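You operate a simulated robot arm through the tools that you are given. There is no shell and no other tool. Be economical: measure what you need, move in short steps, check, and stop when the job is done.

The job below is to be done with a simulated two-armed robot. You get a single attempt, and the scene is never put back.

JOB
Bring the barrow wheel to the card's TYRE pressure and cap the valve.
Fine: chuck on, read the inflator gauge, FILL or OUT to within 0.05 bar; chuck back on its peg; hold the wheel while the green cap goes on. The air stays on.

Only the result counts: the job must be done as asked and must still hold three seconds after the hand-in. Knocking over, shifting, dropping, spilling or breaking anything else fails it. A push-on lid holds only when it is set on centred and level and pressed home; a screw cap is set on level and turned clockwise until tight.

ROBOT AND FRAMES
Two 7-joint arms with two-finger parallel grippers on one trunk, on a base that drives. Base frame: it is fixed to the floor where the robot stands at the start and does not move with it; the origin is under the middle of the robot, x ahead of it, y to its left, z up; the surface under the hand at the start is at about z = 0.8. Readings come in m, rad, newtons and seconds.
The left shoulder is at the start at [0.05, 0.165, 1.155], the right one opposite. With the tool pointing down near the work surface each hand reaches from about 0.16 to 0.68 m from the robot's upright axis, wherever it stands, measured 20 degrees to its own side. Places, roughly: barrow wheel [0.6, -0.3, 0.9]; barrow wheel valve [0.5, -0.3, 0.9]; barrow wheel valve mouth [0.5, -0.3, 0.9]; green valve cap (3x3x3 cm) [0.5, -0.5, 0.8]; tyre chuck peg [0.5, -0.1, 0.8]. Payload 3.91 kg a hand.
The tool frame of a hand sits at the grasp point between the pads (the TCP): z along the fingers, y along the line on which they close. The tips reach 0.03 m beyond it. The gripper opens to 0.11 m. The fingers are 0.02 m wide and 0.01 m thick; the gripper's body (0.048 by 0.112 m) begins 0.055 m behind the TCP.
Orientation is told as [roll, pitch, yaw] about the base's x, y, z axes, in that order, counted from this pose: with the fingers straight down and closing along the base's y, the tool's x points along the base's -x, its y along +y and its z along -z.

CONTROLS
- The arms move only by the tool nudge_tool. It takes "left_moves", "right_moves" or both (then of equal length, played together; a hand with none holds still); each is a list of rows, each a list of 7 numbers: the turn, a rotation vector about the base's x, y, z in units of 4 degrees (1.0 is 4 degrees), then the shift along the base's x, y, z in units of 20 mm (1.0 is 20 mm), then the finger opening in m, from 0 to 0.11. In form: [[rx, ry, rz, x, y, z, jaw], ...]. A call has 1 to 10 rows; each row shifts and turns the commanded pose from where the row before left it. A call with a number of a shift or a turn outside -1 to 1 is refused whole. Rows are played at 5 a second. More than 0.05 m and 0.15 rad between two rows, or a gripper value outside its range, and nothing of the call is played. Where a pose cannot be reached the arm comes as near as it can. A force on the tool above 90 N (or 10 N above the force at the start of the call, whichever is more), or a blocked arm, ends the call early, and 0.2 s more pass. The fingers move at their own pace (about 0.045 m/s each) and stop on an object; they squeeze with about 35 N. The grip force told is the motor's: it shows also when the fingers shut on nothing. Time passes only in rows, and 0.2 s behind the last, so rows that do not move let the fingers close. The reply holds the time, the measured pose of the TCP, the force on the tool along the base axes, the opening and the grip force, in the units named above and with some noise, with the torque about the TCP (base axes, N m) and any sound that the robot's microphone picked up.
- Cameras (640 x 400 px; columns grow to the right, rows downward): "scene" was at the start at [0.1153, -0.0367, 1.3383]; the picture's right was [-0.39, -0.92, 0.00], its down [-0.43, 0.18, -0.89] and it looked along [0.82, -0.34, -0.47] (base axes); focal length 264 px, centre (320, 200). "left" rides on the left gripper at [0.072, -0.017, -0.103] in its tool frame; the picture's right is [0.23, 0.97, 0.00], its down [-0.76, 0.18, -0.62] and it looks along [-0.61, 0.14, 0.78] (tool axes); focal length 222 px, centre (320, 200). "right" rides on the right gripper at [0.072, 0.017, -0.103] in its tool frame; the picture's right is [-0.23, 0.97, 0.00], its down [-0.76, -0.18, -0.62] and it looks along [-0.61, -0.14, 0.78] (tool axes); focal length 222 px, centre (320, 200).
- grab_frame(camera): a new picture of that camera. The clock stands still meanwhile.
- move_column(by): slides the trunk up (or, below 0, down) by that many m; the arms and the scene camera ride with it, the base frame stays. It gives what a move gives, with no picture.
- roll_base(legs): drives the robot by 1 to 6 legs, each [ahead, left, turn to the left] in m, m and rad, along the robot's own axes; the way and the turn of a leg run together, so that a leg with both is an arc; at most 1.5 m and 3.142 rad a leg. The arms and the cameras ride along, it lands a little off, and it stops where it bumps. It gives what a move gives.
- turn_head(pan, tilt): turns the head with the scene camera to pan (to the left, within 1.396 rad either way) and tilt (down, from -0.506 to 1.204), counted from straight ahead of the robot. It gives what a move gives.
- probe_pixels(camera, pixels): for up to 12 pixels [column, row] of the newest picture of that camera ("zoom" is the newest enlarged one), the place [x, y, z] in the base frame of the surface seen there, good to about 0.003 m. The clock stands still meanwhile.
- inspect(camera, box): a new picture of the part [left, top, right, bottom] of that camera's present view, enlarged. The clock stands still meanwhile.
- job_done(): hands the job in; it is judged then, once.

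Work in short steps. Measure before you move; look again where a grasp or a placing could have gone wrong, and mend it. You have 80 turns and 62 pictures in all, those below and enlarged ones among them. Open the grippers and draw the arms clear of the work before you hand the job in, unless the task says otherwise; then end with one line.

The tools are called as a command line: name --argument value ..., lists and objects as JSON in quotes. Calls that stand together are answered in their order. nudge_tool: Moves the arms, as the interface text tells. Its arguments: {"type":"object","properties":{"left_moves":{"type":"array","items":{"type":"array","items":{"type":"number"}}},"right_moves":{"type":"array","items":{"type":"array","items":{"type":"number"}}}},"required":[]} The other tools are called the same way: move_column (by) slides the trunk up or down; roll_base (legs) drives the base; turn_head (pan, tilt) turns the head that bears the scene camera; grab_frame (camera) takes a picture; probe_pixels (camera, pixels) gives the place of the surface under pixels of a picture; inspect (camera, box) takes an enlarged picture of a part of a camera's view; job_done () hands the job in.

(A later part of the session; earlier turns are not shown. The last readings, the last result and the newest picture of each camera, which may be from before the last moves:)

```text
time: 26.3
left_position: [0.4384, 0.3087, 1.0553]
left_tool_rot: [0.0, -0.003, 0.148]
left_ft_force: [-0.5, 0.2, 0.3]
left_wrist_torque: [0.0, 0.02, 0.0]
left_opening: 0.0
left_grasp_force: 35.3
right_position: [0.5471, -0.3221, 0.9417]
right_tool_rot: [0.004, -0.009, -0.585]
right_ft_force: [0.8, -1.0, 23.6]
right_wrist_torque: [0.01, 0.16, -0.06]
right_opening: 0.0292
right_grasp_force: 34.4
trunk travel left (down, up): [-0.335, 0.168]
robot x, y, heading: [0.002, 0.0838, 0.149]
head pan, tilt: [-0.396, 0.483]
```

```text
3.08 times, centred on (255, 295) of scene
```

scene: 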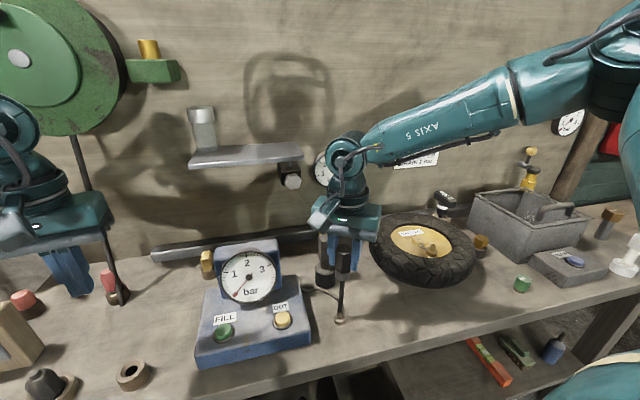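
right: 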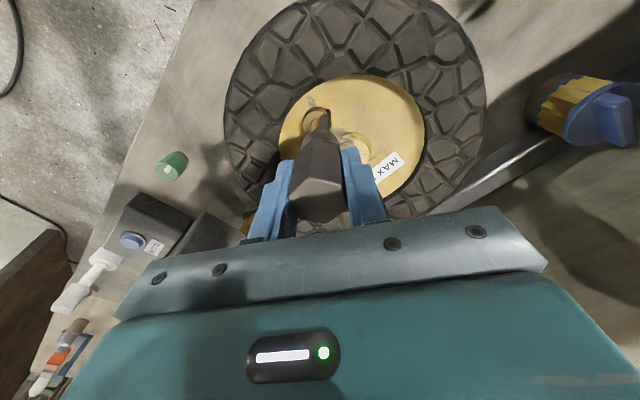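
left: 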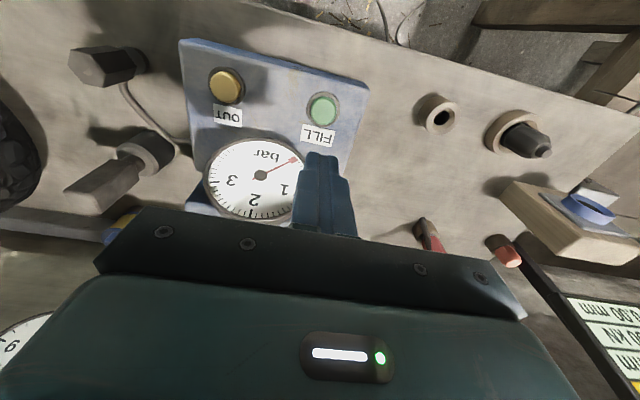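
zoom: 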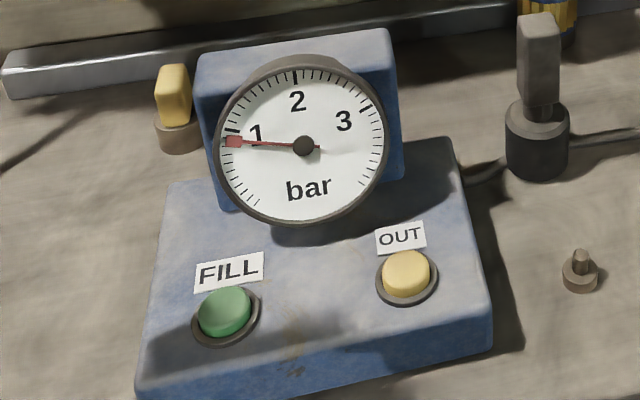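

The gauge jumped to about 0.9 bar, so the chuck is sealed. I keep holding it and bring the left hand over FILL, tilted because that button lies across for the left arm; first I probe the buttons and the objects around.

grab_frame --camera "scene"

probe_pixels --camera "scene" --pixels '[[224, 330], [283, 319], [109, 275], [120, 295], [130, 370], [45, 385], [207, 262], [248, 245], [218, 265], [225, 290]]'

```text
28 pictures are left
```

scene: 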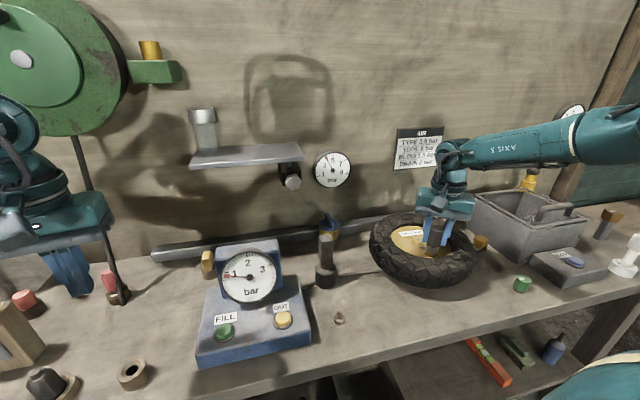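

```text
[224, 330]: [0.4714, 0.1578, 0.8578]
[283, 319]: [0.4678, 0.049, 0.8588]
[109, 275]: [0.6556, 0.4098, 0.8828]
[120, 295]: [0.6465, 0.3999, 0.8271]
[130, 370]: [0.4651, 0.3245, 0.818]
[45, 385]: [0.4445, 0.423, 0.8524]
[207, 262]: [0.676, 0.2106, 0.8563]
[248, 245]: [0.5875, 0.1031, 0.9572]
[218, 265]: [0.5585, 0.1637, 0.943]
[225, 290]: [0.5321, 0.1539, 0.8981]
```

FILL is at (0.471,0.158,0.858) and OUT at (0.468,0.049,0.859); the area is clear. I tilt the left hand 36° and approach above FILL.

nudge_tool --left_moves '[[-1, 0, 0, 0.17, -0.6, -0.55, 0], [-1, 0, 0, 0.17, -0.6, -0.55, 0], [-1, 0, 0, 0.17, -0.6, -0.55, 0], [-1, 0, 0, 0.17, -0.6, -0.55, 0], [-1, 0, 0, 0.17, -0.6, -0.55, 0], [-1, 0, 0, 0.17, -0.6, -0.55, 0], [-1, 0, 0, 0.17, -0.6, -0.55, 0], [-1, 0, 0, 0.17, -0.6, -0.55, 0], [-1, 0, 0, 0.17, -0.6, -0.55, 0], [0, 0, 0, 0, 0, 0, 0]]'

```text
time: 28.5
left_position: [0.4684, 0.2004, 0.9565]
left_tool_rot: [-0.626, 0.086, 0.119]
left_ft_force: [-0.1, 1.4, -0.2]
left_wrist_torque: [0.01, -0.01, 0.0]
left_opening: 0.0
left_grasp_force: 35.1
right_position: [0.5471, -0.321, 0.9419]
right_tool_rot: [0.006, -0.007, -0.584]
right_ft_force: [9.3, 1.3, 25.3]
right_wrist_torque: [-0.01, -0.42, 0.05]
right_opening: 0.0294
right_grasp_force: 35.3
trunk travel left (down, up): [-0.335, 0.168]
robot x, y, heading: [0.0009, 0.0833, 0.151]
head pan, tilt: [-0.396, 0.483]
```

The tilted pose was reached. I move to TCP (0.471,0.168,0.90), about 1 cm above the button.

nudge_tool --left_moves '[[0, 0, 0, 0.1, -0.8, -1, 0], [0, 0, 0, 0, -0.8, -1, 0], [0, 0, 0, 0, 0, -0.8, 0], [0, 0, 0, 0, 0, 0, 0]]'

inspect --camera "scene" --box '[160, 210, 320, 360]'

```text
time: 29.5
left_position: [0.4719, 0.1685, 0.8993]
left_tool_rot: [-0.628, 0.085, 0.12]
left_ft_force: [0.1, -0.2, -0.2]
left_wrist_torque: [0.01, -0.01, 0.05]
left_opening: 0.0
left_grasp_force: 35.0
right_position: [0.5468, -0.3217, 0.9417]
right_tool_rot: [0.005, -0.006, -0.584]
right_ft_force: [9.6, 1.3, 25.2]
right_wrist_torque: [0.02, -0.4, 0.05]
right_opening: 0.0291
right_grasp_force: 34.8
trunk travel left (down, up): [-0.335, 0.168]
robot x, y, heading: [0.0028, 0.085, 0.146]
head pan, tilt: [-0.396, 0.483]
```

```text
2.67 times, centred on (240, 285) of scene
```

zoom: 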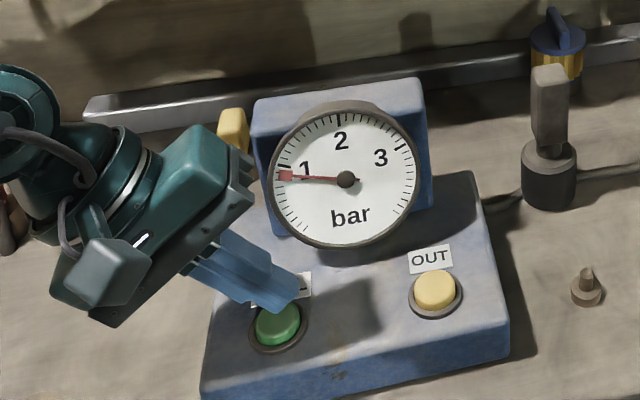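

The gauge is readable with the hand there (about 0.9 bar), and the tip is just above FILL. I make one short press and lift, to learn the fill rate.

nudge_tool --left_moves '[[0, 0, 0, -0.25, 0, -0.4, 0], [0, 0, 0, 0, 0, -0.25, 0], [0, 0, 0, 0, 0, -0.2, 0], [0, 0, 0, 0, 0, 0.85, 0]]'

inspect --camera "scene" --box '[200, 230, 300, 320]'

```text
time: 30.5
left_position: [0.4655, 0.1697, 0.8987]
left_tool_rot: [-0.625, 0.087, 0.121]
left_ft_force: [-0.2, 0.4, -0.1]
left_wrist_torque: [0.01, -0.02, 0.04]
left_opening: 0.0003
left_grasp_force: 33.7
right_position: [0.5482, -0.3208, 0.941]
right_tool_rot: [0.004, -0.007, -0.584]
right_ft_force: [7.9, 1.7, 24.3]
right_wrist_torque: [0.04, -0.35, 0.1]
right_opening: 0.0293
right_grasp_force: 35.3
trunk travel left (down, up): [-0.335, 0.168]
robot x, y, heading: [0.0013, 0.0859, 0.147]
head pan, tilt: [-0.396, 0.483]
heard: click
```

```text
4.44 times, centred on (250, 275) of scene
```

zoom: 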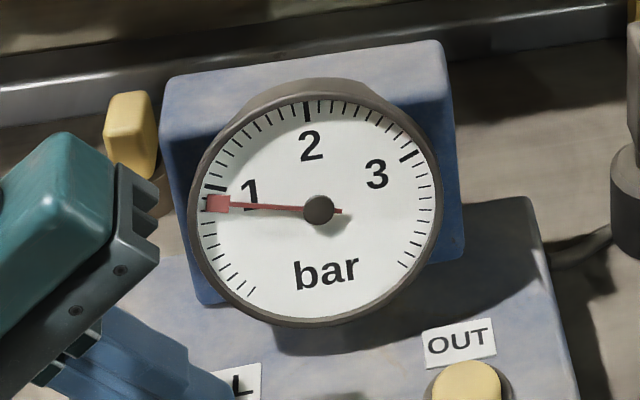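

A click was heard; the needle shows about 0.9, so a brief press adds little. I press again and hold about 1 s.

nudge_tool --left_moves '[[0, 0, 0, 0, 0, -0.45, 0], [0, 0, 0, 0, 0, -0.4, 0], [0, 0, 0, 0, 0, 0, 0], [0, 0, 0, 0, 0, 0, 0], [0, 0, 0, 0, 0, 0, 0], [0, 0, 0, 0, 0, 0, 0], [0, 0, 0, 0, 0, 0.85, 0]]'

inspect --camera "scene" --box '[200, 230, 300, 320]'

```text
time: 32.1
left_position: [0.4655, 0.1683, 0.8992]
left_tool_rot: [-0.626, 0.087, 0.12]
left_ft_force: [-0.7, 0.9, 1.0]
left_wrist_torque: [-0.01, -0.02, 0.01]
left_opening: 0.0
left_grasp_force: 34.8
right_position: [0.5464, -0.3223, 0.9403]
right_tool_rot: [0.004, -0.006, -0.585]
right_ft_force: [6.8, 1.2, 23.4]
right_wrist_torque: [0.01, -0.27, 0.08]
right_opening: 0.0292
right_grasp_force: 35.2
trunk travel left (down, up): [-0.335, 0.168]
robot x, y, heading: [-0.0003, 0.0851, 0.145]
head pan, tilt: [-0.396, 0.483]
heard: click
```

```text
4.44 times, centred on (250, 275) of scene
```

zoom: 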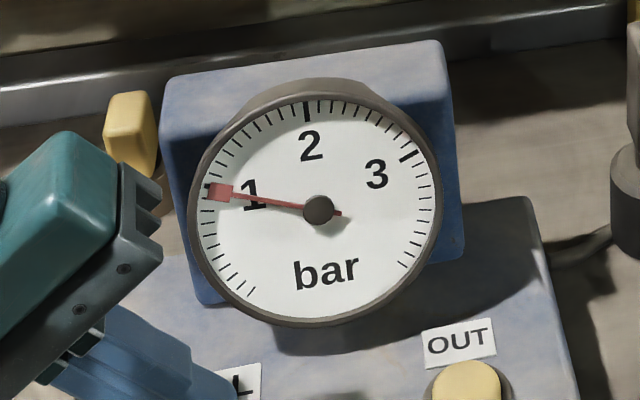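

Now about 1.0 bar, so the rate is roughly 0.1 bar per second. I press and hold over two calls, and check before continuing.

nudge_tool --left_moves '[[0, 0, 0, 0, 0, -0.45, 0], [0, 0, 0, 0, 0, -0.4, 0], [0, 0, 0, 0, 0, 0, 0], [0, 0, 0, 0, 0, 0, 0], [0, 0, 0, 0, 0, 0, 0], [0, 0, 0, 0, 0, 0, 0], [0, 0, 0, 0, 0, 0, 0], [0, 0, 0, 0, 0, 0, 0], [0, 0, 0, 0, 0, 0, 0], [0, 0, 0, 0, 0, 0, 0]]'

nudge_tool --left_moves '[[0, 0, 0, 0, 0, 0, 0], [0, 0, 0, 0, 0, 0, 0], [0, 0, 0, 0, 0, 0, 0], [0, 0, 0, 0, 0, 0, 0], [0, 0, 0, 0, 0, 0, 0], [0, 0, 0, 0, 0, 0, 0], [0, 0, 0, 0, 0, 0, 0], [0, 0, 0, 0, 0, 0, 0], [0, 0, 0, 0, 0, 0, 0], [0, 0, 0, 0, 0, 0, 0]]'

inspect --camera "scene" --box '[200, 230, 300, 320]'

```text
time: 34.3
left_position: [0.4659, 0.1672, 0.8815]
left_tool_rot: [-0.625, 0.084, 0.121]
left_ft_force: [0.5, -0.1, 4.2]
left_wrist_torque: [-0.03, -0.06, 0.03]
left_opening: 0.0
left_grasp_force: 35.0
right_position: [0.5479, -0.322, 0.9403]
right_tool_rot: [0.002, -0.005, -0.584]
right_ft_force: [6.1, 1.9, 22.7]
right_wrist_torque: [0.05, -0.22, 0.09]
right_opening: 0.0292
right_grasp_force: 35.4
trunk travel left (down, up): [-0.335, 0.168]
robot x, y, heading: [0.0009, 0.081, 0.152]
head pan, tilt: [-0.396, 0.483]
heard: click
```

```text
time: 36.5
left_position: [0.4654, 0.1682, 0.8816]
left_tool_rot: [-0.626, 0.086, 0.121]
left_ft_force: [-0.4, 0.7, 4.7]
left_wrist_torque: [-0.05, -0.06, 0.01]
left_opening: 0.0
left_grasp_force: 35.4
right_position: [0.5471, -0.3227, 0.9406]
right_tool_rot: [0.004, -0.005, -0.585]
right_ft_force: [5.7, 1.5, 21.6]
right_wrist_torque: [0.06, -0.2, 0.05]
right_opening: 0.029
right_grasp_force: 34.5
trunk travel left (down, up): [-0.335, 0.168]
robot x, y, heading: [-0.0001, 0.0807, 0.149]
head pan, tilt: [-0.396, 0.483]
```

```text
4.44 times, centred on (250, 275) of scene
```

zoom: 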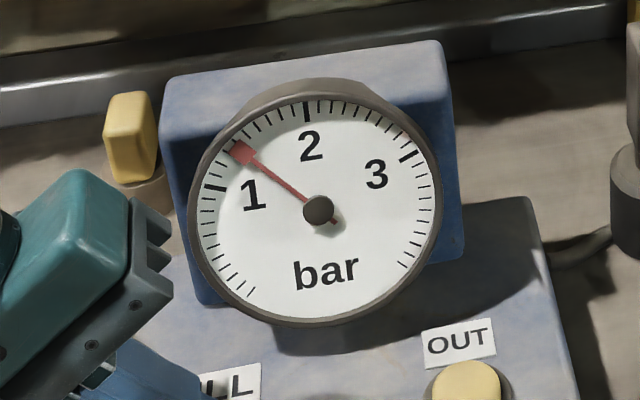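

Now about 1.43 bar, still pressed, rate about 0.11 bar/s. I hold another 6.6 s, then check.

nudge_tool --left_moves '[[0, 0, 0, 0, 0, 0, 0], [0, 0, 0, 0, 0, 0, 0], [0, 0, 0, 0, 0, 0, 0], [0, 0, 0, 0, 0, 0, 0], [0, 0, 0, 0, 0, 0, 0], [0, 0, 0, 0, 0, 0, 0], [0, 0, 0, 0, 0, 0, 0], [0, 0, 0, 0, 0, 0, 0], [0, 0, 0, 0, 0, 0, 0], [0, 0, 0, 0, 0, 0, 0]]'

nudge_tool --left_moves '[[0, 0, 0, 0, 0, 0, 0], [0, 0, 0, 0, 0, 0, 0], [0, 0, 0, 0, 0, 0, 0], [0, 0, 0, 0, 0, 0, 0], [0, 0, 0, 0, 0, 0, 0], [0, 0, 0, 0, 0, 0, 0], [0, 0, 0, 0, 0, 0, 0], [0, 0, 0, 0, 0, 0, 0], [0, 0, 0, 0, 0, 0, 0], [0, 0, 0, 0, 0, 0, 0]]'

nudge_tool --left_moves '[[0, 0, 0, 0, 0, 0, 0], [0, 0, 0, 0, 0, 0, 0], [0, 0, 0, 0, 0, 0, 0], [0, 0, 0, 0, 0, 0, 0], [0, 0, 0, 0, 0, 0, 0], [0, 0, 0, 0, 0, 0, 0], [0, 0, 0, 0, 0, 0, 0], [0, 0, 0, 0, 0, 0, 0], [0, 0, 0, 0, 0, 0, 0], [0, 0, 0, 0, 0, 0, 0]]'

inspect --camera "scene" --box '[200, 230, 300, 320]'

```text
time: 38.7
left_position: [0.4657, 0.1677, 0.8816]
left_tool_rot: [-0.626, 0.084, 0.119]
left_ft_force: [0.1, -0.5, 3.5]
left_wrist_torque: [-0.04, -0.03, 0.0]
left_opening: 0.0
left_grasp_force: 35.4
right_position: [0.5461, -0.3212, 0.9406]
right_tool_rot: [0.001, -0.006, -0.583]
right_ft_force: [5.5, 1.9, 21.5]
right_wrist_torque: [0.07, -0.17, 0.03]
right_opening: 0.0292
right_grasp_force: 35.0
trunk travel left (down, up): [-0.335, 0.168]
robot x, y, heading: [0.0005, 0.0825, 0.15]
head pan, tilt: [-0.396, 0.483]
```

```text
time: 40.9
left_position: [0.4659, 0.1683, 0.8822]
left_tool_rot: [-0.624, 0.085, 0.121]
left_ft_force: [-0.5, 0.5, 3.5]
left_wrist_torque: [-0.05, -0.02, -0.01]
left_opening: 0.0001
left_grasp_force: 35.3
right_position: [0.5466, -0.3223, 0.9409]
right_tool_rot: [0.001, -0.005, -0.585]
right_ft_force: [3.5, 1.3, 20.0]
right_wrist_torque: [0.03, -0.14, 0.04]
right_opening: 0.0292
right_grasp_force: 35.0
trunk travel left (down, up): [-0.335, 0.168]
robot x, y, heading: [-0.0004, 0.082, 0.149]
head pan, tilt: [-0.396, 0.483]
```

```text
time: 43.1
left_position: [0.4653, 0.1682, 0.883]
left_tool_rot: [-0.624, 0.084, 0.121]
left_ft_force: [0.6, -0.2, 4.0]
left_wrist_torque: [-0.02, -0.02, 0.0]
left_opening: 0.0
left_grasp_force: 34.9
right_position: [0.546, -0.3216, 0.94]
right_tool_rot: [0.003, -0.003, -0.584]
right_ft_force: [1.8, 1.1, 17.9]
right_wrist_torque: [0.02, -0.11, 0.08]
right_opening: 0.0292
right_grasp_force: 35.1
trunk travel left (down, up): [-0.335, 0.168]
robot x, y, heading: [0.0021, 0.0858, 0.151]
head pan, tilt: [-0.396, 0.483]
```

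```text
4.44 times, centred on (250, 275) of scene
```

zoom: 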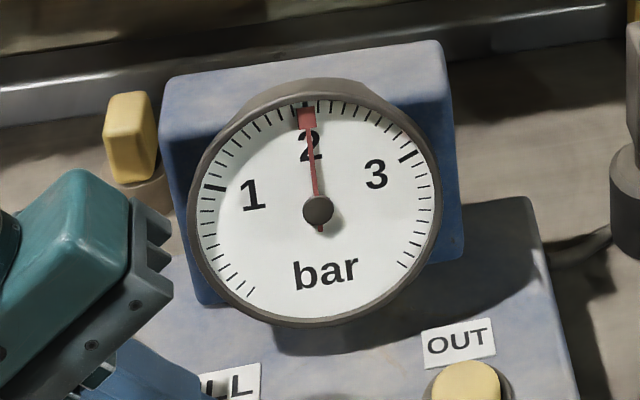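

Now 2.0 bar, rate about 0.085 bar/s. I hold 4.4 s more and check.

nudge_tool --left_moves '[[0, 0, 0, 0, 0, 0, 0], [0, 0, 0, 0, 0, 0, 0], [0, 0, 0, 0, 0, 0, 0], [0, 0, 0, 0, 0, 0, 0], [0, 0, 0, 0, 0, 0, 0], [0, 0, 0, 0, 0, 0, 0], [0, 0, 0, 0, 0, 0, 0], [0, 0, 0, 0, 0, 0, 0], [0, 0, 0, 0, 0, 0, 0], [0, 0, 0, 0, 0, 0, 0]]'

nudge_tool --left_moves '[[0, 0, 0, 0, 0, 0, 0], [0, 0, 0, 0, 0, 0, 0], [0, 0, 0, 0, 0, 0, 0], [0, 0, 0, 0, 0, 0, 0], [0, 0, 0, 0, 0, 0, 0], [0, 0, 0, 0, 0, 0, 0], [0, 0, 0, 0, 0, 0, 0], [0, 0, 0, 0, 0, 0, 0], [0, 0, 0, 0, 0, 0, 0], [0, 0, 0, 0, 0, 0, 0]]'

inspect --camera "scene" --box '[210, 235, 290, 285]'

```text
time: 45.3
left_position: [0.4656, 0.168, 0.8826]
left_tool_rot: [-0.625, 0.085, 0.121]
left_ft_force: [0.3, -0.1, 2.8]
left_wrist_torque: [-0.05, -0.03, 0.04]
left_opening: 0.0
left_grasp_force: 35.0
right_position: [0.5458, -0.3221, 0.9398]
right_tool_rot: [0.003, -0.003, -0.585]
right_ft_force: [0.7, 1.8, 14.9]
right_wrist_torque: [0.04, -0.02, 0.05]
right_opening: 0.0291
right_grasp_force: 34.9
trunk travel left (down, up): [-0.335, 0.168]
robot x, y, heading: [-0.001, 0.0862, 0.152]
head pan, tilt: [-0.396, 0.483]
```

```text
time: 47.5
left_position: [0.4659, 0.1672, 0.8821]
left_tool_rot: [-0.625, 0.085, 0.119]
left_ft_force: [-0.4, 0.3, 3.5]
left_wrist_torque: [-0.04, -0.05, 0.0]
left_opening: 0.0001
left_grasp_force: 35.1
right_position: [0.5455, -0.3223, 0.9403]
right_tool_rot: [0.001, -0.003, -0.587]
right_ft_force: [0.2, 1.3, 13.1]
right_wrist_torque: [0.04, -0.03, 0.09]
right_opening: 0.0289
right_grasp_force: 34.9
trunk travel left (down, up): [-0.335, 0.168]
robot x, y, heading: [0.0015, 0.0863, 0.147]
head pan, tilt: [-0.396, 0.483]
```

```text
8.00 times, centred on (250, 260) of scene
```

zoom: 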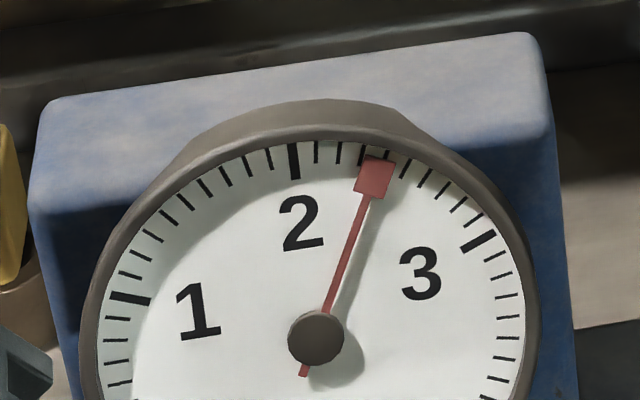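

Reading about 2.38 bar. I hold about 1.1 s more and lift, expecting about 2.47, then read.

nudge_tool --left_moves '[[0, 0, 0, 0, 0, 0, 0], [0, 0, 0, 0, 0, 0, 0], [0, 0, 0, 0, 0, 0, 0], [0, 0, 0, 0, 0, 0, 0], [0, 0, 0, 0, 0, 0, 0], [0, 0, 0, 0, 0, 0.8, 0], [0, 0, 0, 0, 0, 0, 0], [0, 0, 0, 0, 0, 0, 0]]'

inspect --camera "scene" --box '[210, 235, 290, 285]'

```text
time: 49.3
left_position: [0.466, 0.168, 0.8967]
left_tool_rot: [-0.625, 0.085, 0.12]
left_ft_force: [0.2, 0.5, 0.1]
left_wrist_torque: [0.01, 0.01, -0.01]
left_opening: 0.0
left_grasp_force: 35.2
right_position: [0.5457, -0.3234, 0.9403]
right_tool_rot: [0.002, -0.004, -0.586]
right_ft_force: [-2.2, 1.5, 13.0]
right_wrist_torque: [0.04, 0.05, 0.07]
right_opening: 0.0291
right_grasp_force: 34.4
trunk travel left (down, up): [-0.335, 0.168]
robot x, y, heading: [0.0022, 0.0846, 0.148]
head pan, tilt: [-0.396, 0.483]
```

```text
8.00 times, centred on (250, 260) of scene
```

zoom: 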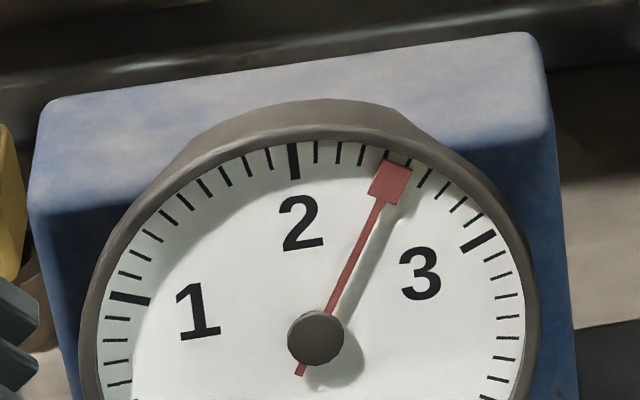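

Reading about 2.45–2.47 bar. I give FILL one short press of about 0.4 s to bring it nearer 2.5.

nudge_tool --left_moves '[[0, 0, 0, 0, 0, -0.35, 0], [0, 0, 0, 0, 0, -0.4, 0], [0, 0, 0, 0, 0, 0, 0], [0, 0, 0, 0, 0, 0.8, 0], [0, 0, 0, 0, 0, 0, 0], [0, 0, 0, 0, 0, 0, 0]]'

inspect --camera "scene" --box '[210, 235, 290, 285]'

```text
time: 50.7
left_position: [0.467, 0.1674, 0.9]
left_tool_rot: [-0.623, 0.086, 0.121]
left_ft_force: [-0.1, -0.2, 0.4]
left_wrist_torque: [-0.01, 0.0, 0.01]
left_opening: 0.0
left_grasp_force: 35.1
right_position: [0.5452, -0.3229, 0.9401]
right_tool_rot: [0.002, -0.004, -0.586]
right_ft_force: [-2.4, 0.9, 12.6]
right_wrist_torque: [0.01, 0.07, 0.03]
right_opening: 0.0287
right_grasp_force: 34.9
trunk travel left (down, up): [-0.335, 0.168]
robot x, y, heading: [0.0013, 0.0866, 0.149]
head pan, tilt: [-0.396, 0.483]
heard: click
```

```text
8.00 times, centred on (250, 260) of scene
```

zoom: 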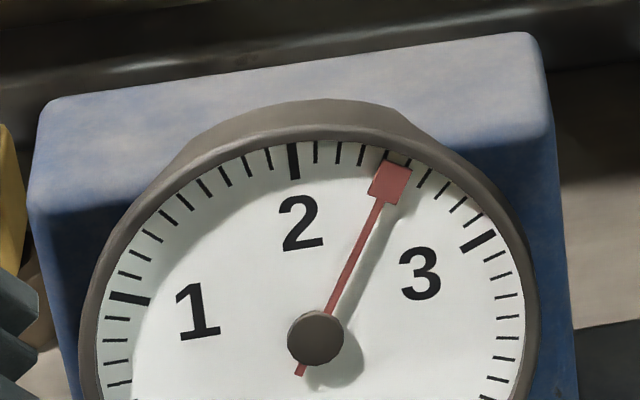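

The needle barely changed, so very short presses add nothing. I press with three hold rows (about 0.9 s).

nudge_tool --left_moves '[[0, 0, 0, 0, 0, -0.45, 0], [0, 0, 0, 0, 0, -0.45, 0], [0, 0, 0, 0, 0, 0, 0], [0, 0, 0, 0, 0, 0, 0], [0, 0, 0, 0, 0, 0, 0], [0, 0, 0, 0, 0, 0.9, 0], [0, 0, 0, 0, 0, 0, 0], [0, 0, 0, 0, 0, 0, 0]]'

inspect --camera "scene" --box '[210, 235, 290, 285]'

```text
time: 52.5
left_position: [0.4657, 0.1668, 0.9012]
left_tool_rot: [-0.624, 0.087, 0.121]
left_ft_force: [0.3, -0.3, 0.5]
left_wrist_torque: [-0.02, -0.01, 0.0]
left_opening: 0.0
left_grasp_force: 35.0
right_position: [0.5469, -0.3225, 0.9404]
right_tool_rot: [0.001, -0.005, -0.585]
right_ft_force: [-2.5, 0.6, 11.0]
right_wrist_torque: [0.0, 0.06, 0.01]
right_opening: 0.0293
right_grasp_force: 35.1
trunk travel left (down, up): [-0.335, 0.168]
robot x, y, heading: [0.0027, 0.0811, 0.153]
head pan, tilt: [-0.396, 0.483]
heard: click
```

```text
8.00 times, centred on (250, 260) of scene
```

zoom: 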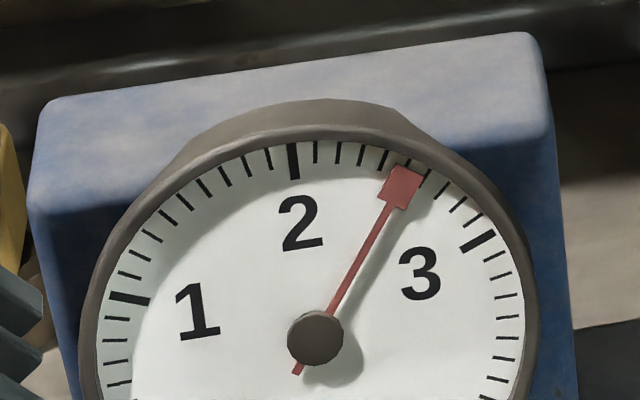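

Solving the dial geometry from the 1, 2 and 3 ticks with the hub-to-tip vector gives 2.50 bar. I pull the chuck straight up off the valve, while the left hand backs up and away.

nudge_tool --right_moves '[[0, 0, 0, 0, 0, 0.5, 0], [0, 0, 0, 0, 0, 0.5, 0], [0, 0, 0, 0, 0, 0.5, 0], [0, 0, 0, 0, 0, 0.5, 0], [0, 0, 0, 0, 0, 0.5, 0], [0, 0, 0, 0, 0, 0.5, 0]]' --left_moves '[[0, 0, 0, 0, 0.5, 1, 0], [0, 0, 0, 0, 0.5, 1, 0], [0, 0, 0, 0, 0.5, 1, 0], [0, 0, 0, 0, 0.5, 1, 0], [0, 0, 0, 0, 0.5, 1, 0], [0, 0, 0, 0, 0, 0, 0]]'

grab_frame --camera "scene"

```text
time: 53.9
left_position: [0.4672, 0.217, 1.0008]
left_tool_rot: [-0.621, 0.086, 0.12]
left_ft_force: [0.8, 0.0, -0.4]
left_wrist_torque: [0.0, -0.05, -0.02]
left_opening: 0.0
left_grasp_force: 34.6
right_position: [0.5472, -0.3231, 0.9979]
right_tool_rot: [0.002, -0.002, -0.584]
right_ft_force: [-0.2, -0.3, -0.5]
right_wrist_torque: [-0.06, 0.0, 0.0]
right_opening: 0.0293
right_grasp_force: 35.1
trunk travel left (down, up): [-0.335, 0.168]
robot x, y, heading: [0.0006, 0.0853, 0.145]
head pan, tilt: [-0.396, 0.483]
```

```text
18 pictures are left
```

scene: 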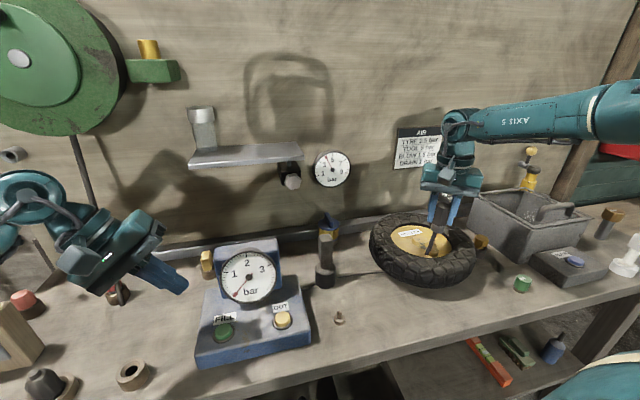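

The chuck is off cleanly and the wheel hasn't moved. I carry the chuck back along the reversed path to above its peg.

nudge_tool --right_moves '[[0, 0, 0, -0.3, 1, 0, 0], [0, 0, 0, -0.3, 1, 0, 0], [0, 0, 0, -0.3, 1, 0, 0], [0, 0, 0, -0.3, 1, 0, 0], [0, 0, 0, -0.3, 1, 0, 0], [0, 0, 0, -0.3, 1, 0, 0], [0, 0, 0, -0.3, 1, 0, 0], [0, 0, 0, -0.3, 1, 0, 0], [0, 0, 0, -0.3, 1, 0, 0], [0, 0, 0, -0.3, 1, 0, 0]]'

nudge_tool --right_moves '[[0, 0, 0, -0.2, 0.9, 0, 0], [0, 0, 0, -0.1, 0.9, 0, 0], [0, 0, 0, -0.1, 0.84, 0, 0], [0, 0, 0, 0, 0, -1, 0], [0, 0, 0, 0, 0, -1, 0], [0, 0, 0, 0, 0, -1, 0], [0, 0, 0, 0, 0, -0.6, 0], [0, 0, 0, 0, 0, 0, 0]]'

inspect --camera "scene" --box '[290, 220, 390, 340]'

inspect --camera "right" --box '[270, 70, 370, 170]'

```text
time: 56.1
left_position: [0.4651, 0.2176, 0.9995]
left_tool_rot: [-0.622, 0.086, 0.121]
left_ft_force: [0.7, 0.3, -0.3]
left_wrist_torque: [0.01, 0.0, 0.03]
left_opening: 0.0001
left_grasp_force: 35.1
right_position: [0.4869, -0.1222, 0.9979]
right_tool_rot: [0.002, -0.003, -0.584]
right_ft_force: [0.0, -0.1, -1.3]
right_wrist_torque: [-0.04, 0.0, 0.05]
right_opening: 0.029
right_grasp_force: 35.0
trunk travel left (down, up): [-0.335, 0.168]
robot x, y, heading: [-0.0009, 0.0855, 0.146]
head pan, tilt: [-0.396, 0.483]
```

```text
time: 57.9
left_position: [0.467, 0.2169, 1.0]
left_tool_rot: [-0.624, 0.088, 0.119]
left_ft_force: [0.3, -0.3, 0.7]
left_wrist_torque: [-0.02, 0.02, 0.01]
left_opening: 0.0
left_grasp_force: 34.8
right_position: [0.4787, -0.0693, 0.9274]
right_tool_rot: [0.004, -0.001, -0.585]
right_ft_force: [-0.6, -0.1, -1.2]
right_wrist_torque: [-0.03, 0.02, 0.0]
right_opening: 0.0289
right_grasp_force: 34.9
trunk travel left (down, up): [-0.335, 0.168]
robot x, y, heading: [0.0028, 0.0835, 0.153]
head pan, tilt: [-0.396, 0.483]
```

```text
3.33 times, centred on (340, 280) of scene
```

zoom: 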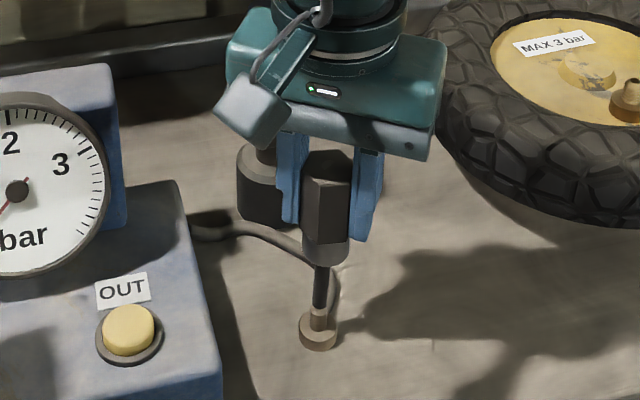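

```text
4.00 times, centred on (320, 120) of right
```

zoom: 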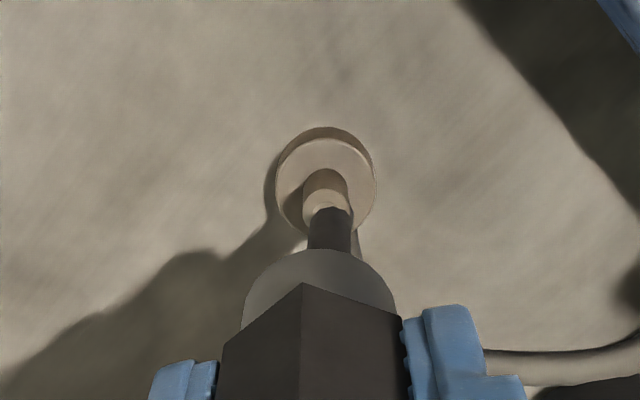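

The peg is under the chuck axis to within about 1 mm (column 326 vs 320). I trim by 0.8 mm and lower the remaining 63 mm.

nudge_tool --right_moves '[[0, 0, 0, 0.04, 0.04, -0.6, 0], [0, 0, 0, 0, 0, -0.6, 0], [0, 0, 0, 0, 0, -0.5, 0], [0, 0, 0, 0, 0, -0.5, 0], [0, 0, 0, 0, 0, -0.4, 0], [0, 0, 0, 0, 0, -0.3, 0], [0, 0, 0, 0, 0, -0.2, 0], [0, 0, 0, 0, 0, 0, 0]]'

inspect --camera "scene" --box '[290, 240, 390, 340]'

```text
time: 59.7
left_position: [0.4666, 0.2176, 1.0003]
left_tool_rot: [-0.622, 0.086, 0.121]
left_ft_force: [0.1, 0.6, -0.6]
left_wrist_torque: [0.02, 0.02, 0.0]
left_opening: 0.0
left_grasp_force: 35.0
right_position: [0.479, -0.0679, 0.8657]
right_tool_rot: [0.004, -0.002, -0.584]
right_ft_force: [-0.2, 0.5, -1.0]
right_wrist_torque: [0.02, 0.0, -0.01]
right_opening: 0.0291
right_grasp_force: 34.9
trunk travel left (down, up): [-0.335, 0.168]
robot x, y, heading: [0.0021, 0.0823, 0.145]
head pan, tilt: [-0.396, 0.483]
```

```text
4.00 times, centred on (340, 290) of scene
```

zoom: 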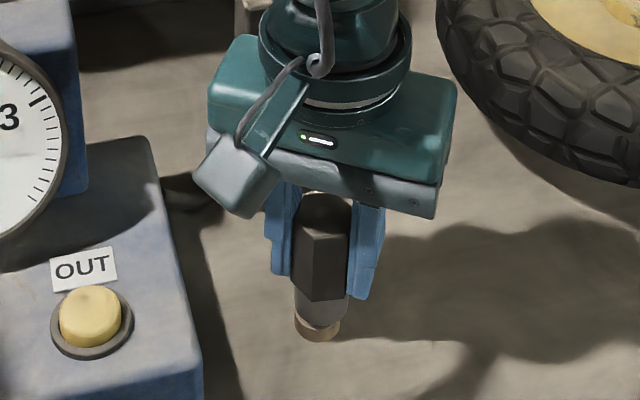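

The chuck is over the peg without contact force. I lower until it seats with a light push.

nudge_tool --right_moves '[[0, 0, 0, 0, 0, -0.1, 0], [0, 0, 0, 0, 0, -0.1, 0], [0, 0, 0, 0, 0, 0, 0]]'

```text
time: 60.5
left_position: [0.4668, 0.2165, 1.0007]
left_tool_rot: [-0.622, 0.087, 0.12]
left_ft_force: [0.1, -0.2, 0.6]
left_wrist_torque: [0.03, 0.01, 0.0]
left_opening: 0.0001
left_grasp_force: 34.8
right_position: [0.4794, -0.0682, 0.8603]
right_tool_rot: [0.002, -0.001, -0.586]
right_ft_force: [0.1, 0.4, -0.1]
right_wrist_torque: [0.0, 0.04, 0.01]
right_opening: 0.0288
right_grasp_force: 35.2
trunk travel left (down, up): [-0.335, 0.168]
robot x, y, heading: [-0.0003, 0.0865, 0.15]
head pan, tilt: [-0.396, 0.483]
```

nudge_tool --right_moves '[[0, 0, 0, 0, 0, -0.1, 0], [0, 0, 0, 0, 0, -0.1, 0], [0, 0, 0, 0, 0, 0, 0]]'

inspect --camera "scene" --box '[310, 260, 370, 330]'

```text
time: 61.3
left_position: [0.4658, 0.216, 1.0012]
left_tool_rot: [-0.622, 0.084, 0.12]
left_ft_force: [-0.4, 0.0, -0.6]
left_wrist_torque: [-0.05, 0.01, 0.0]
left_opening: 0.0
left_grasp_force: 34.4
right_position: [0.4797, -0.0686, 0.8597]
right_tool_rot: [0.007, -0.007, -0.585]
right_ft_force: [-3.0, -5.6, 29.9]
right_wrist_torque: [-0.11, 0.29, 0.04]
right_opening: 0.0289
right_grasp_force: 34.9
trunk travel left (down, up): [-0.335, 0.168]
robot x, y, heading: [0.0005, 0.0821, 0.151]
head pan, tilt: [-0.396, 0.483]
```

```text
5.71 times, centred on (340, 295) of scene
```

zoom: 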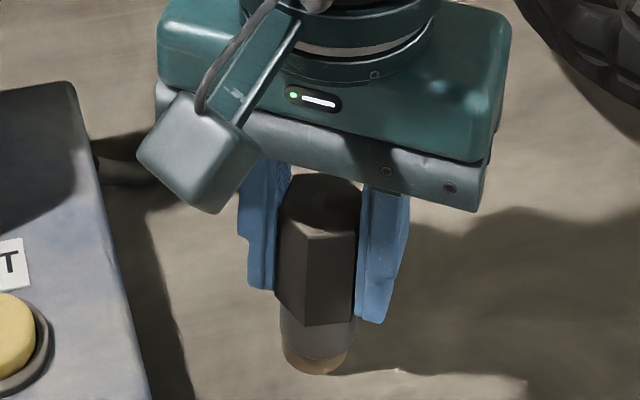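

Seated with 30 N. I relax the push, open the fingers and rise, then check.

nudge_tool --right_moves '[[0, 0, 0, 0, 0, 0.1, 0], [0, 0, 0, 0, 0, 0, 0.055], [0, 0, 0, 0, 0, 0, 0.055], [0, 0, 0, 0, 0, 0.3, 0.055], [0, 0, 0, 0, 0, 0.7, 0.055], [0, 0, 0, 0, 0, 1, 0.055], [0, 0, 0, 0, 0, 1, 0.055], [0, 0, 0, 0, 0, 1, 0.055], [0, 0, 0, 0, 0, 1, 0.055], [0, 0, 0, 0, 0, 1, 0.055]]'

grab_frame --camera "scene"

```text
time: 63.5
left_position: [0.4656, 0.2167, 1.0008]
left_tool_rot: [-0.623, 0.087, 0.122]
left_ft_force: [0.6, -0.9, 0.1]
left_wrist_torque: [-0.02, -0.02, 0.0]
left_opening: 0.0002
left_grasp_force: 34.2
right_position: [0.4777, -0.0683, 0.9789]
right_tool_rot: [0.003, -0.002, -0.584]
right_ft_force: [-0.2, 1.1, 0.5]
right_wrist_torque: [0.01, 0.01, 0.02]
right_opening: 0.0549
right_grasp_force: 0.0
trunk travel left (down, up): [-0.335, 0.168]
robot x, y, heading: [-0.0005, 0.085, 0.146]
head pan, tilt: [-0.396, 0.483]
```

```text
13 pictures are left
```

scene: 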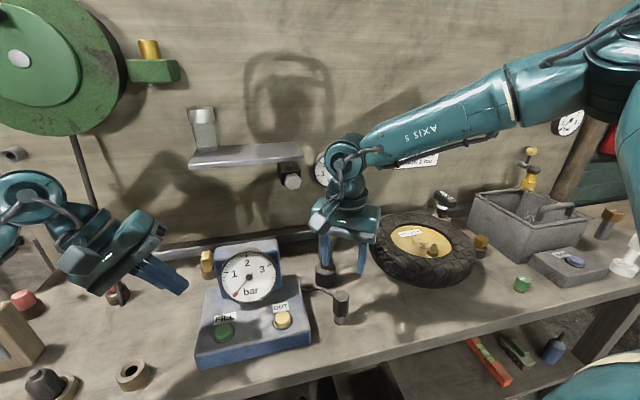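

The chuck is back on its peg and standing. Next I reposition so that the right arm can reach the cap and valve while the tilted left arm reaches the near-left tyre; I raise both hands, turn straight and drive right.

nudge_tool --right_moves '[[0, 0, 0, 0, 0, 1, 0.06], [0, 0, 0, 0, 0, 1, 0.06], [0, 0, 0, 0, 0, 1, 0.06], [0, 0, 0, 0, 0, 1, 0.06], [0, 0, 0, 0, 0, 1, 0.06], [0, 0, 0, 0, 0, 0, 0.06]]' --left_moves '[[0, 0, 0, 0, 0, 1, 0], [0, 0, 0, 0, 0, 1, 0], [0, 0, 0, 0, 0, 1, 0], [0, 0, 0, 0, 0, 1, 0], [0, 0, 0, 0, 0, 1, 0], [0, 0, 0, 0, 0, 0, 0]]'

roll_base --legs '[[0, 0, -0.149], [0, -0.245, 0]]'

```text
time: 64.9
left_position: [0.4673, 0.2174, 1.1013]
left_tool_rot: [-0.622, 0.088, 0.122]
left_ft_force: [-0.3, 0.8, 0.4]
left_wrist_torque: [0.02, 0.03, 0.02]
left_opening: 0.0003
left_grasp_force: 35.5
right_position: [0.4786, -0.0715, 1.0769]
right_tool_rot: [0.002, -0.001, -0.584]
right_ft_force: [-0.2, 1.2, 0.0]
right_wrist_torque: [-0.01, -0.04, -0.02]
right_opening: 0.06
right_grasp_force: 0.1
trunk travel left (down, up): [-0.335, 0.168]
robot x, y, heading: [-0.0037, 0.0847, 0.151]
head pan, tilt: [-0.396, 0.483]
```

```text
time: 68.3
left_position: [0.4819, -0.0971, 1.1013]
left_tool_rot: [-0.623, 0.088, -0.026]
left_ft_force: [-0.4, 0.1, -0.6]
left_wrist_torque: [0.01, -0.03, 0.03]
left_opening: 0.0
left_grasp_force: 34.7
right_position: [0.4516, -0.3822, 1.0772]
right_tool_rot: [0.002, -0.002, -0.731]
right_ft_force: [0.1, -0.9, 1.1]
right_wrist_torque: [0.02, 0.0, 0.01]
right_opening: 0.0601
right_grasp_force: 0.0
trunk travel left (down, up): [-0.335, 0.168]
robot x, y, heading: [0.0019, -0.1586, 0.003]
head pan, tilt: [-0.396, 0.483]
```

Base is now at y=-0.159, heading 0. I look down with the head to see how much room there is between the base and the bench.

turn_head --pan -0.3 --tilt 1.1

grab_frame --camera "scene"

```text
time: 69.3
left_position: [0.4824, -0.0967, 1.0999]
left_tool_rot: [-0.623, 0.086, -0.026]
left_ft_force: [0.7, 0.3, 0.2]
left_wrist_torque: [-0.03, 0.0, -0.03]
left_opening: 0.0002
left_grasp_force: 34.7
right_position: [0.4516, -0.3823, 1.0782]
right_tool_rot: [0.001, 0.0, -0.731]
right_ft_force: [-0.5, -0.9, 0.2]
right_wrist_torque: [-0.03, -0.03, 0.03]
right_opening: 0.0601
right_grasp_force: 0.0
trunk travel left (down, up): [-0.335, 0.168]
robot x, y, heading: [0.0015, -0.1619, 0.001]
head pan, tilt: [-0.3, 1.1]
```

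```text
12 pictures are left
```

scene: 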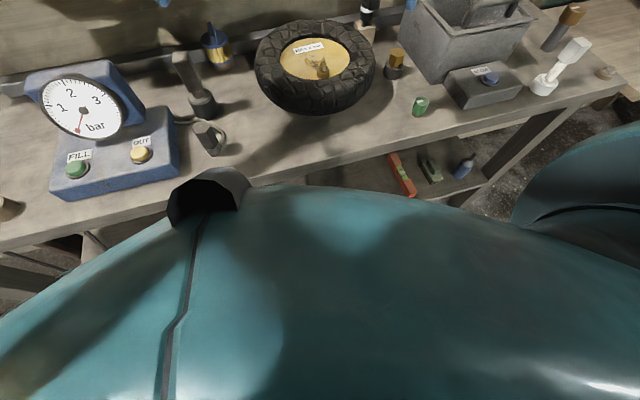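

I probe the torso front and the bench front edge.

probe_pixels --camera "scene" --pixels '[[300, 188], [240, 250], [400, 205], [300, 175], [440, 148], [388, 160], [455, 205], [420, 107], [490, 180], [60, 250]]'

```text
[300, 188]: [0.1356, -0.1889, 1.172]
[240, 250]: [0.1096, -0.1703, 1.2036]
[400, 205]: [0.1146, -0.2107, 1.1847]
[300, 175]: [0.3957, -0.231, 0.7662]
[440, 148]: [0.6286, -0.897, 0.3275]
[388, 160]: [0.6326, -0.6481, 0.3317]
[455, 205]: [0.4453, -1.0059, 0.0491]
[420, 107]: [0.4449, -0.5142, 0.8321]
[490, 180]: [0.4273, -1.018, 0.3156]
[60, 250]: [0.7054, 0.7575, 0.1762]
```

The bench front is at x=0.395 and the torso front at 0.136. I drive 0.06 m ahead.

roll_base --legs '[[0.06, 0, 0]]'

turn_head --pan -0.35 --tilt 0.75

```text
time: 70.3
left_position: [0.5423, -0.0967, 1.1005]
left_tool_rot: [-0.623, 0.087, -0.027]
left_ft_force: [-0.3, -0.3, -0.5]
left_wrist_torque: [0.01, 0.01, -0.02]
left_opening: 0.0
left_grasp_force: 34.5
right_position: [0.5124, -0.3836, 1.0776]
right_tool_rot: [0.0, -0.002, -0.731]
right_ft_force: [0.4, 0.9, -0.9]
right_wrist_torque: [-0.01, -0.01, -0.03]
right_opening: 0.0601
right_grasp_force: 0.1
trunk travel left (down, up): [-0.335, 0.168]
robot x, y, heading: [0.0623, -0.1613, 0.004]
head pan, tilt: [-0.3, 1.1]
```

```text
time: 71.1
left_position: [0.5419, -0.0975, 1.1009]
left_tool_rot: [-0.621, 0.086, -0.025]
left_ft_force: [-0.3, -0.5, 0.1]
left_wrist_torque: [-0.02, 0.0, 0.02]
left_opening: 0.0
left_grasp_force: 34.9
right_position: [0.5117, -0.3819, 1.0778]
right_tool_rot: [0.002, -0.002, -0.732]
right_ft_force: [0.2, -0.3, 0.1]
right_wrist_torque: [0.02, 0.03, 0.01]
right_opening: 0.0601
right_grasp_force: 0.0
trunk travel left (down, up): [-0.335, 0.168]
robot x, y, heading: [0.0602, -0.1645, 0.003]
head pan, tilt: [-0.351, 0.75]
```

No bump. I test the right hand's reach over the valve at z about 0.98.

nudge_tool --right_moves '[[0, 0, 0, 0.6, 1, -1, 0.06], [0, 0, 0, 0.6, 1, -1, 0.06], [0, 0, 0, 0.6, 1, -1, 0.06], [0, 0, 0, 0, 0, -1, 0.06], [0, 0, 0, 0, 0, -1, 0.06], [0, 0, 0, 0, 0, 0, 0.06]]'

```text
time: 72.5
left_position: [0.5414, -0.0971, 1.1018]
left_tool_rot: [-0.623, 0.089, -0.028]
left_ft_force: [-0.2, 0.0, 0.0]
left_wrist_torque: [-0.04, 0.0, -0.01]
left_opening: 0.0001
left_grasp_force: 35.4
right_position: [0.5482, -0.3229, 0.9788]
right_tool_rot: [0.001, -0.003, -0.732]
right_ft_force: [0.3, 0.2, -0.9]
right_wrist_torque: [0.01, -0.02, -0.01]
right_opening: 0.0598
right_grasp_force: 0.1
trunk travel left (down, up): [-0.335, 0.168]
robot x, y, heading: [0.0576, -0.1637, 0.002]
head pan, tilt: [-0.351, 0.75]
```

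Reached. I test down to about z=0.935 (the open fingers straddle the stem with lots of room).

nudge_tool --right_moves '[[0, 0, 0, 0, 0, -1, 0.06], [0, 0, 0, 0, 0, -1, 0.06], [0, 0, 0, 0, 0, 0, 0.06]]'

```text
time: 73.3
left_position: [0.5417, -0.0973, 1.1003]
left_tool_rot: [-0.624, 0.085, -0.028]
left_ft_force: [-0.1, -0.2, 0.2]
left_wrist_torque: [-0.01, -0.01, -0.03]
left_opening: 0.0
left_grasp_force: 34.6
right_position: [0.5454, -0.3231, 0.9389]
right_tool_rot: [0.005, -0.003, -0.731]
right_ft_force: [0.9, -0.2, -0.7]
right_wrist_torque: [0.01, 0.01, -0.02]
right_opening: 0.06
right_grasp_force: 0.2
trunk travel left (down, up): [-0.335, 0.168]
robot x, y, heading: [0.0579, -0.1629, -0.001]
head pan, tilt: [-0.351, 0.75]
```

Both needed heights are reachable for the right. Now the right hand rises and goes over the cap at (0.447,-0.513), while the left hand tilts more and approaches the tyre's left side at (0.53,-0.205), staying above it.

nudge_tool --right_moves '[[0, 0, 0, 0, 0, 1, 0.06], [0, 0, 0, 0, 0, 1, 0.06], [0, 0, 0, 0, 0, 1, 0.06], [0, 0, 1, -0.7, -1, 0, 0.06], [0, 0, 1, -0.7, -1, 0, 0.06], [0, 0, 1, -0.7, -1, 0, 0.06], [0, 0, 1, -0.7, -1, 0, 0.06], [0, 0, 1, -0.7, -1, 0, 0.06], [0, 0, 1, -0.7, -1, 0, 0.06], [0, 0, 1, -0.7, -1, 0, 0.06]]' --left_moves '[[0, 0, 0, 0, 0, 0, 0], [0, 0, 0, 0, 0, 0, 0], [0, 0, 0, 0, 0, 0, 0], [-1, 0, 0, -0.1, -0.7, -0.8, 0], [-1, 0, 0, -0.1, -0.7, -0.8, 0], [-1, 0, 0, -0.1, -0.7, -0.8, 0], [0, 0, 0, -0.1, -0.8, -0.8, 0], [0, 0, 0, -0.1, -0.8, -0.8, 0], [0, 0, 0, -0.1, -0.8, -0.8, 0], [0, 0, 0, 0, -0.8, -0.8, 0]]'

grab_frame --camera "right"

grab_frame --camera "scene"

```text
time: 75.5
left_position: [0.529, -0.2032, 0.9896]
left_tool_rot: [-0.833, 0.08, -0.044]
left_ft_force: [-0.7, 0.3, 0.6]
left_wrist_torque: [0.01, 0.02, 0.0]
left_opening: 0.0
left_grasp_force: 35.6
right_position: [0.4496, -0.463, 0.9959]
right_tool_rot: [0.001, -0.002, -0.239]
right_ft_force: [0.6, -0.7, 0.2]
right_wrist_torque: [0.02, -0.03, 0.01]
right_opening: 0.06
right_grasp_force: 0.1
trunk travel left (down, up): [-0.335, 0.168]
robot x, y, heading: [0.0582, -0.1633, -0.003]
head pan, tilt: [-0.351, 0.75]
```

```text
11 pictures are left
```

right: 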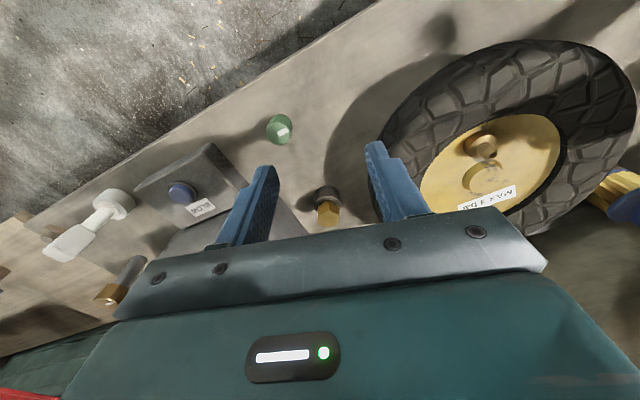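

```text
10 pictures are left
```

scene: 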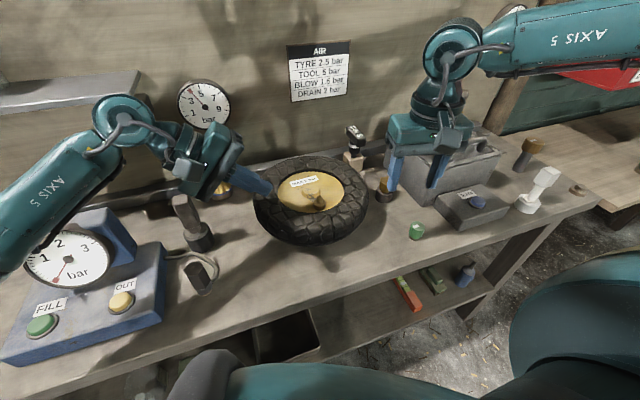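

The left hand hovers over the tyre edge at (268,185). I probe the cap and the tyre top.

probe_pixels --camera "right" --pixels '[[283, 130], [270, 130], [288, 138], [278, 120], [275, 135], [480, 140], [272, 122]]'

probe_pixels --camera "scene" --pixels '[[415, 228], [418, 236], [270, 210], [275, 220], [282, 212], [268, 200], [322, 202], [318, 207], [303, 215]]'

inspect --camera "right" --box '[250, 100, 310, 160]'

```text
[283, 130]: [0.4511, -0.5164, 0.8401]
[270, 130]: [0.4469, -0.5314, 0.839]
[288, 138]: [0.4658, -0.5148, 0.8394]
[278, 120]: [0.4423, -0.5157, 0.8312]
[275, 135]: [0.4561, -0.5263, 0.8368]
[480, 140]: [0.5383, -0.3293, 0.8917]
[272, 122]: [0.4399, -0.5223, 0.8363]
```

```text
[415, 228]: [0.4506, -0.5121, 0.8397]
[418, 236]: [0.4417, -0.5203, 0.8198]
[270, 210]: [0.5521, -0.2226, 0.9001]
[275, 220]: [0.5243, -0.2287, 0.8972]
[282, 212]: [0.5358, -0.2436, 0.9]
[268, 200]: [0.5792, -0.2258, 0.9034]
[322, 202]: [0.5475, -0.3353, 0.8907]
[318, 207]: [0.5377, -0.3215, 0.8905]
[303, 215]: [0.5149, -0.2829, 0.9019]
```

```text
6.67 times, centred on (280, 130) of right
```

zoom: 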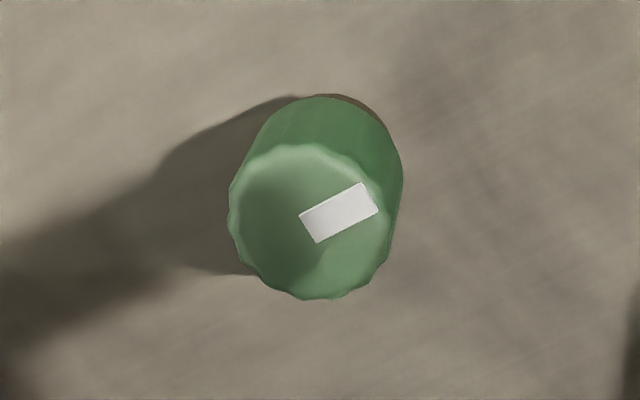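

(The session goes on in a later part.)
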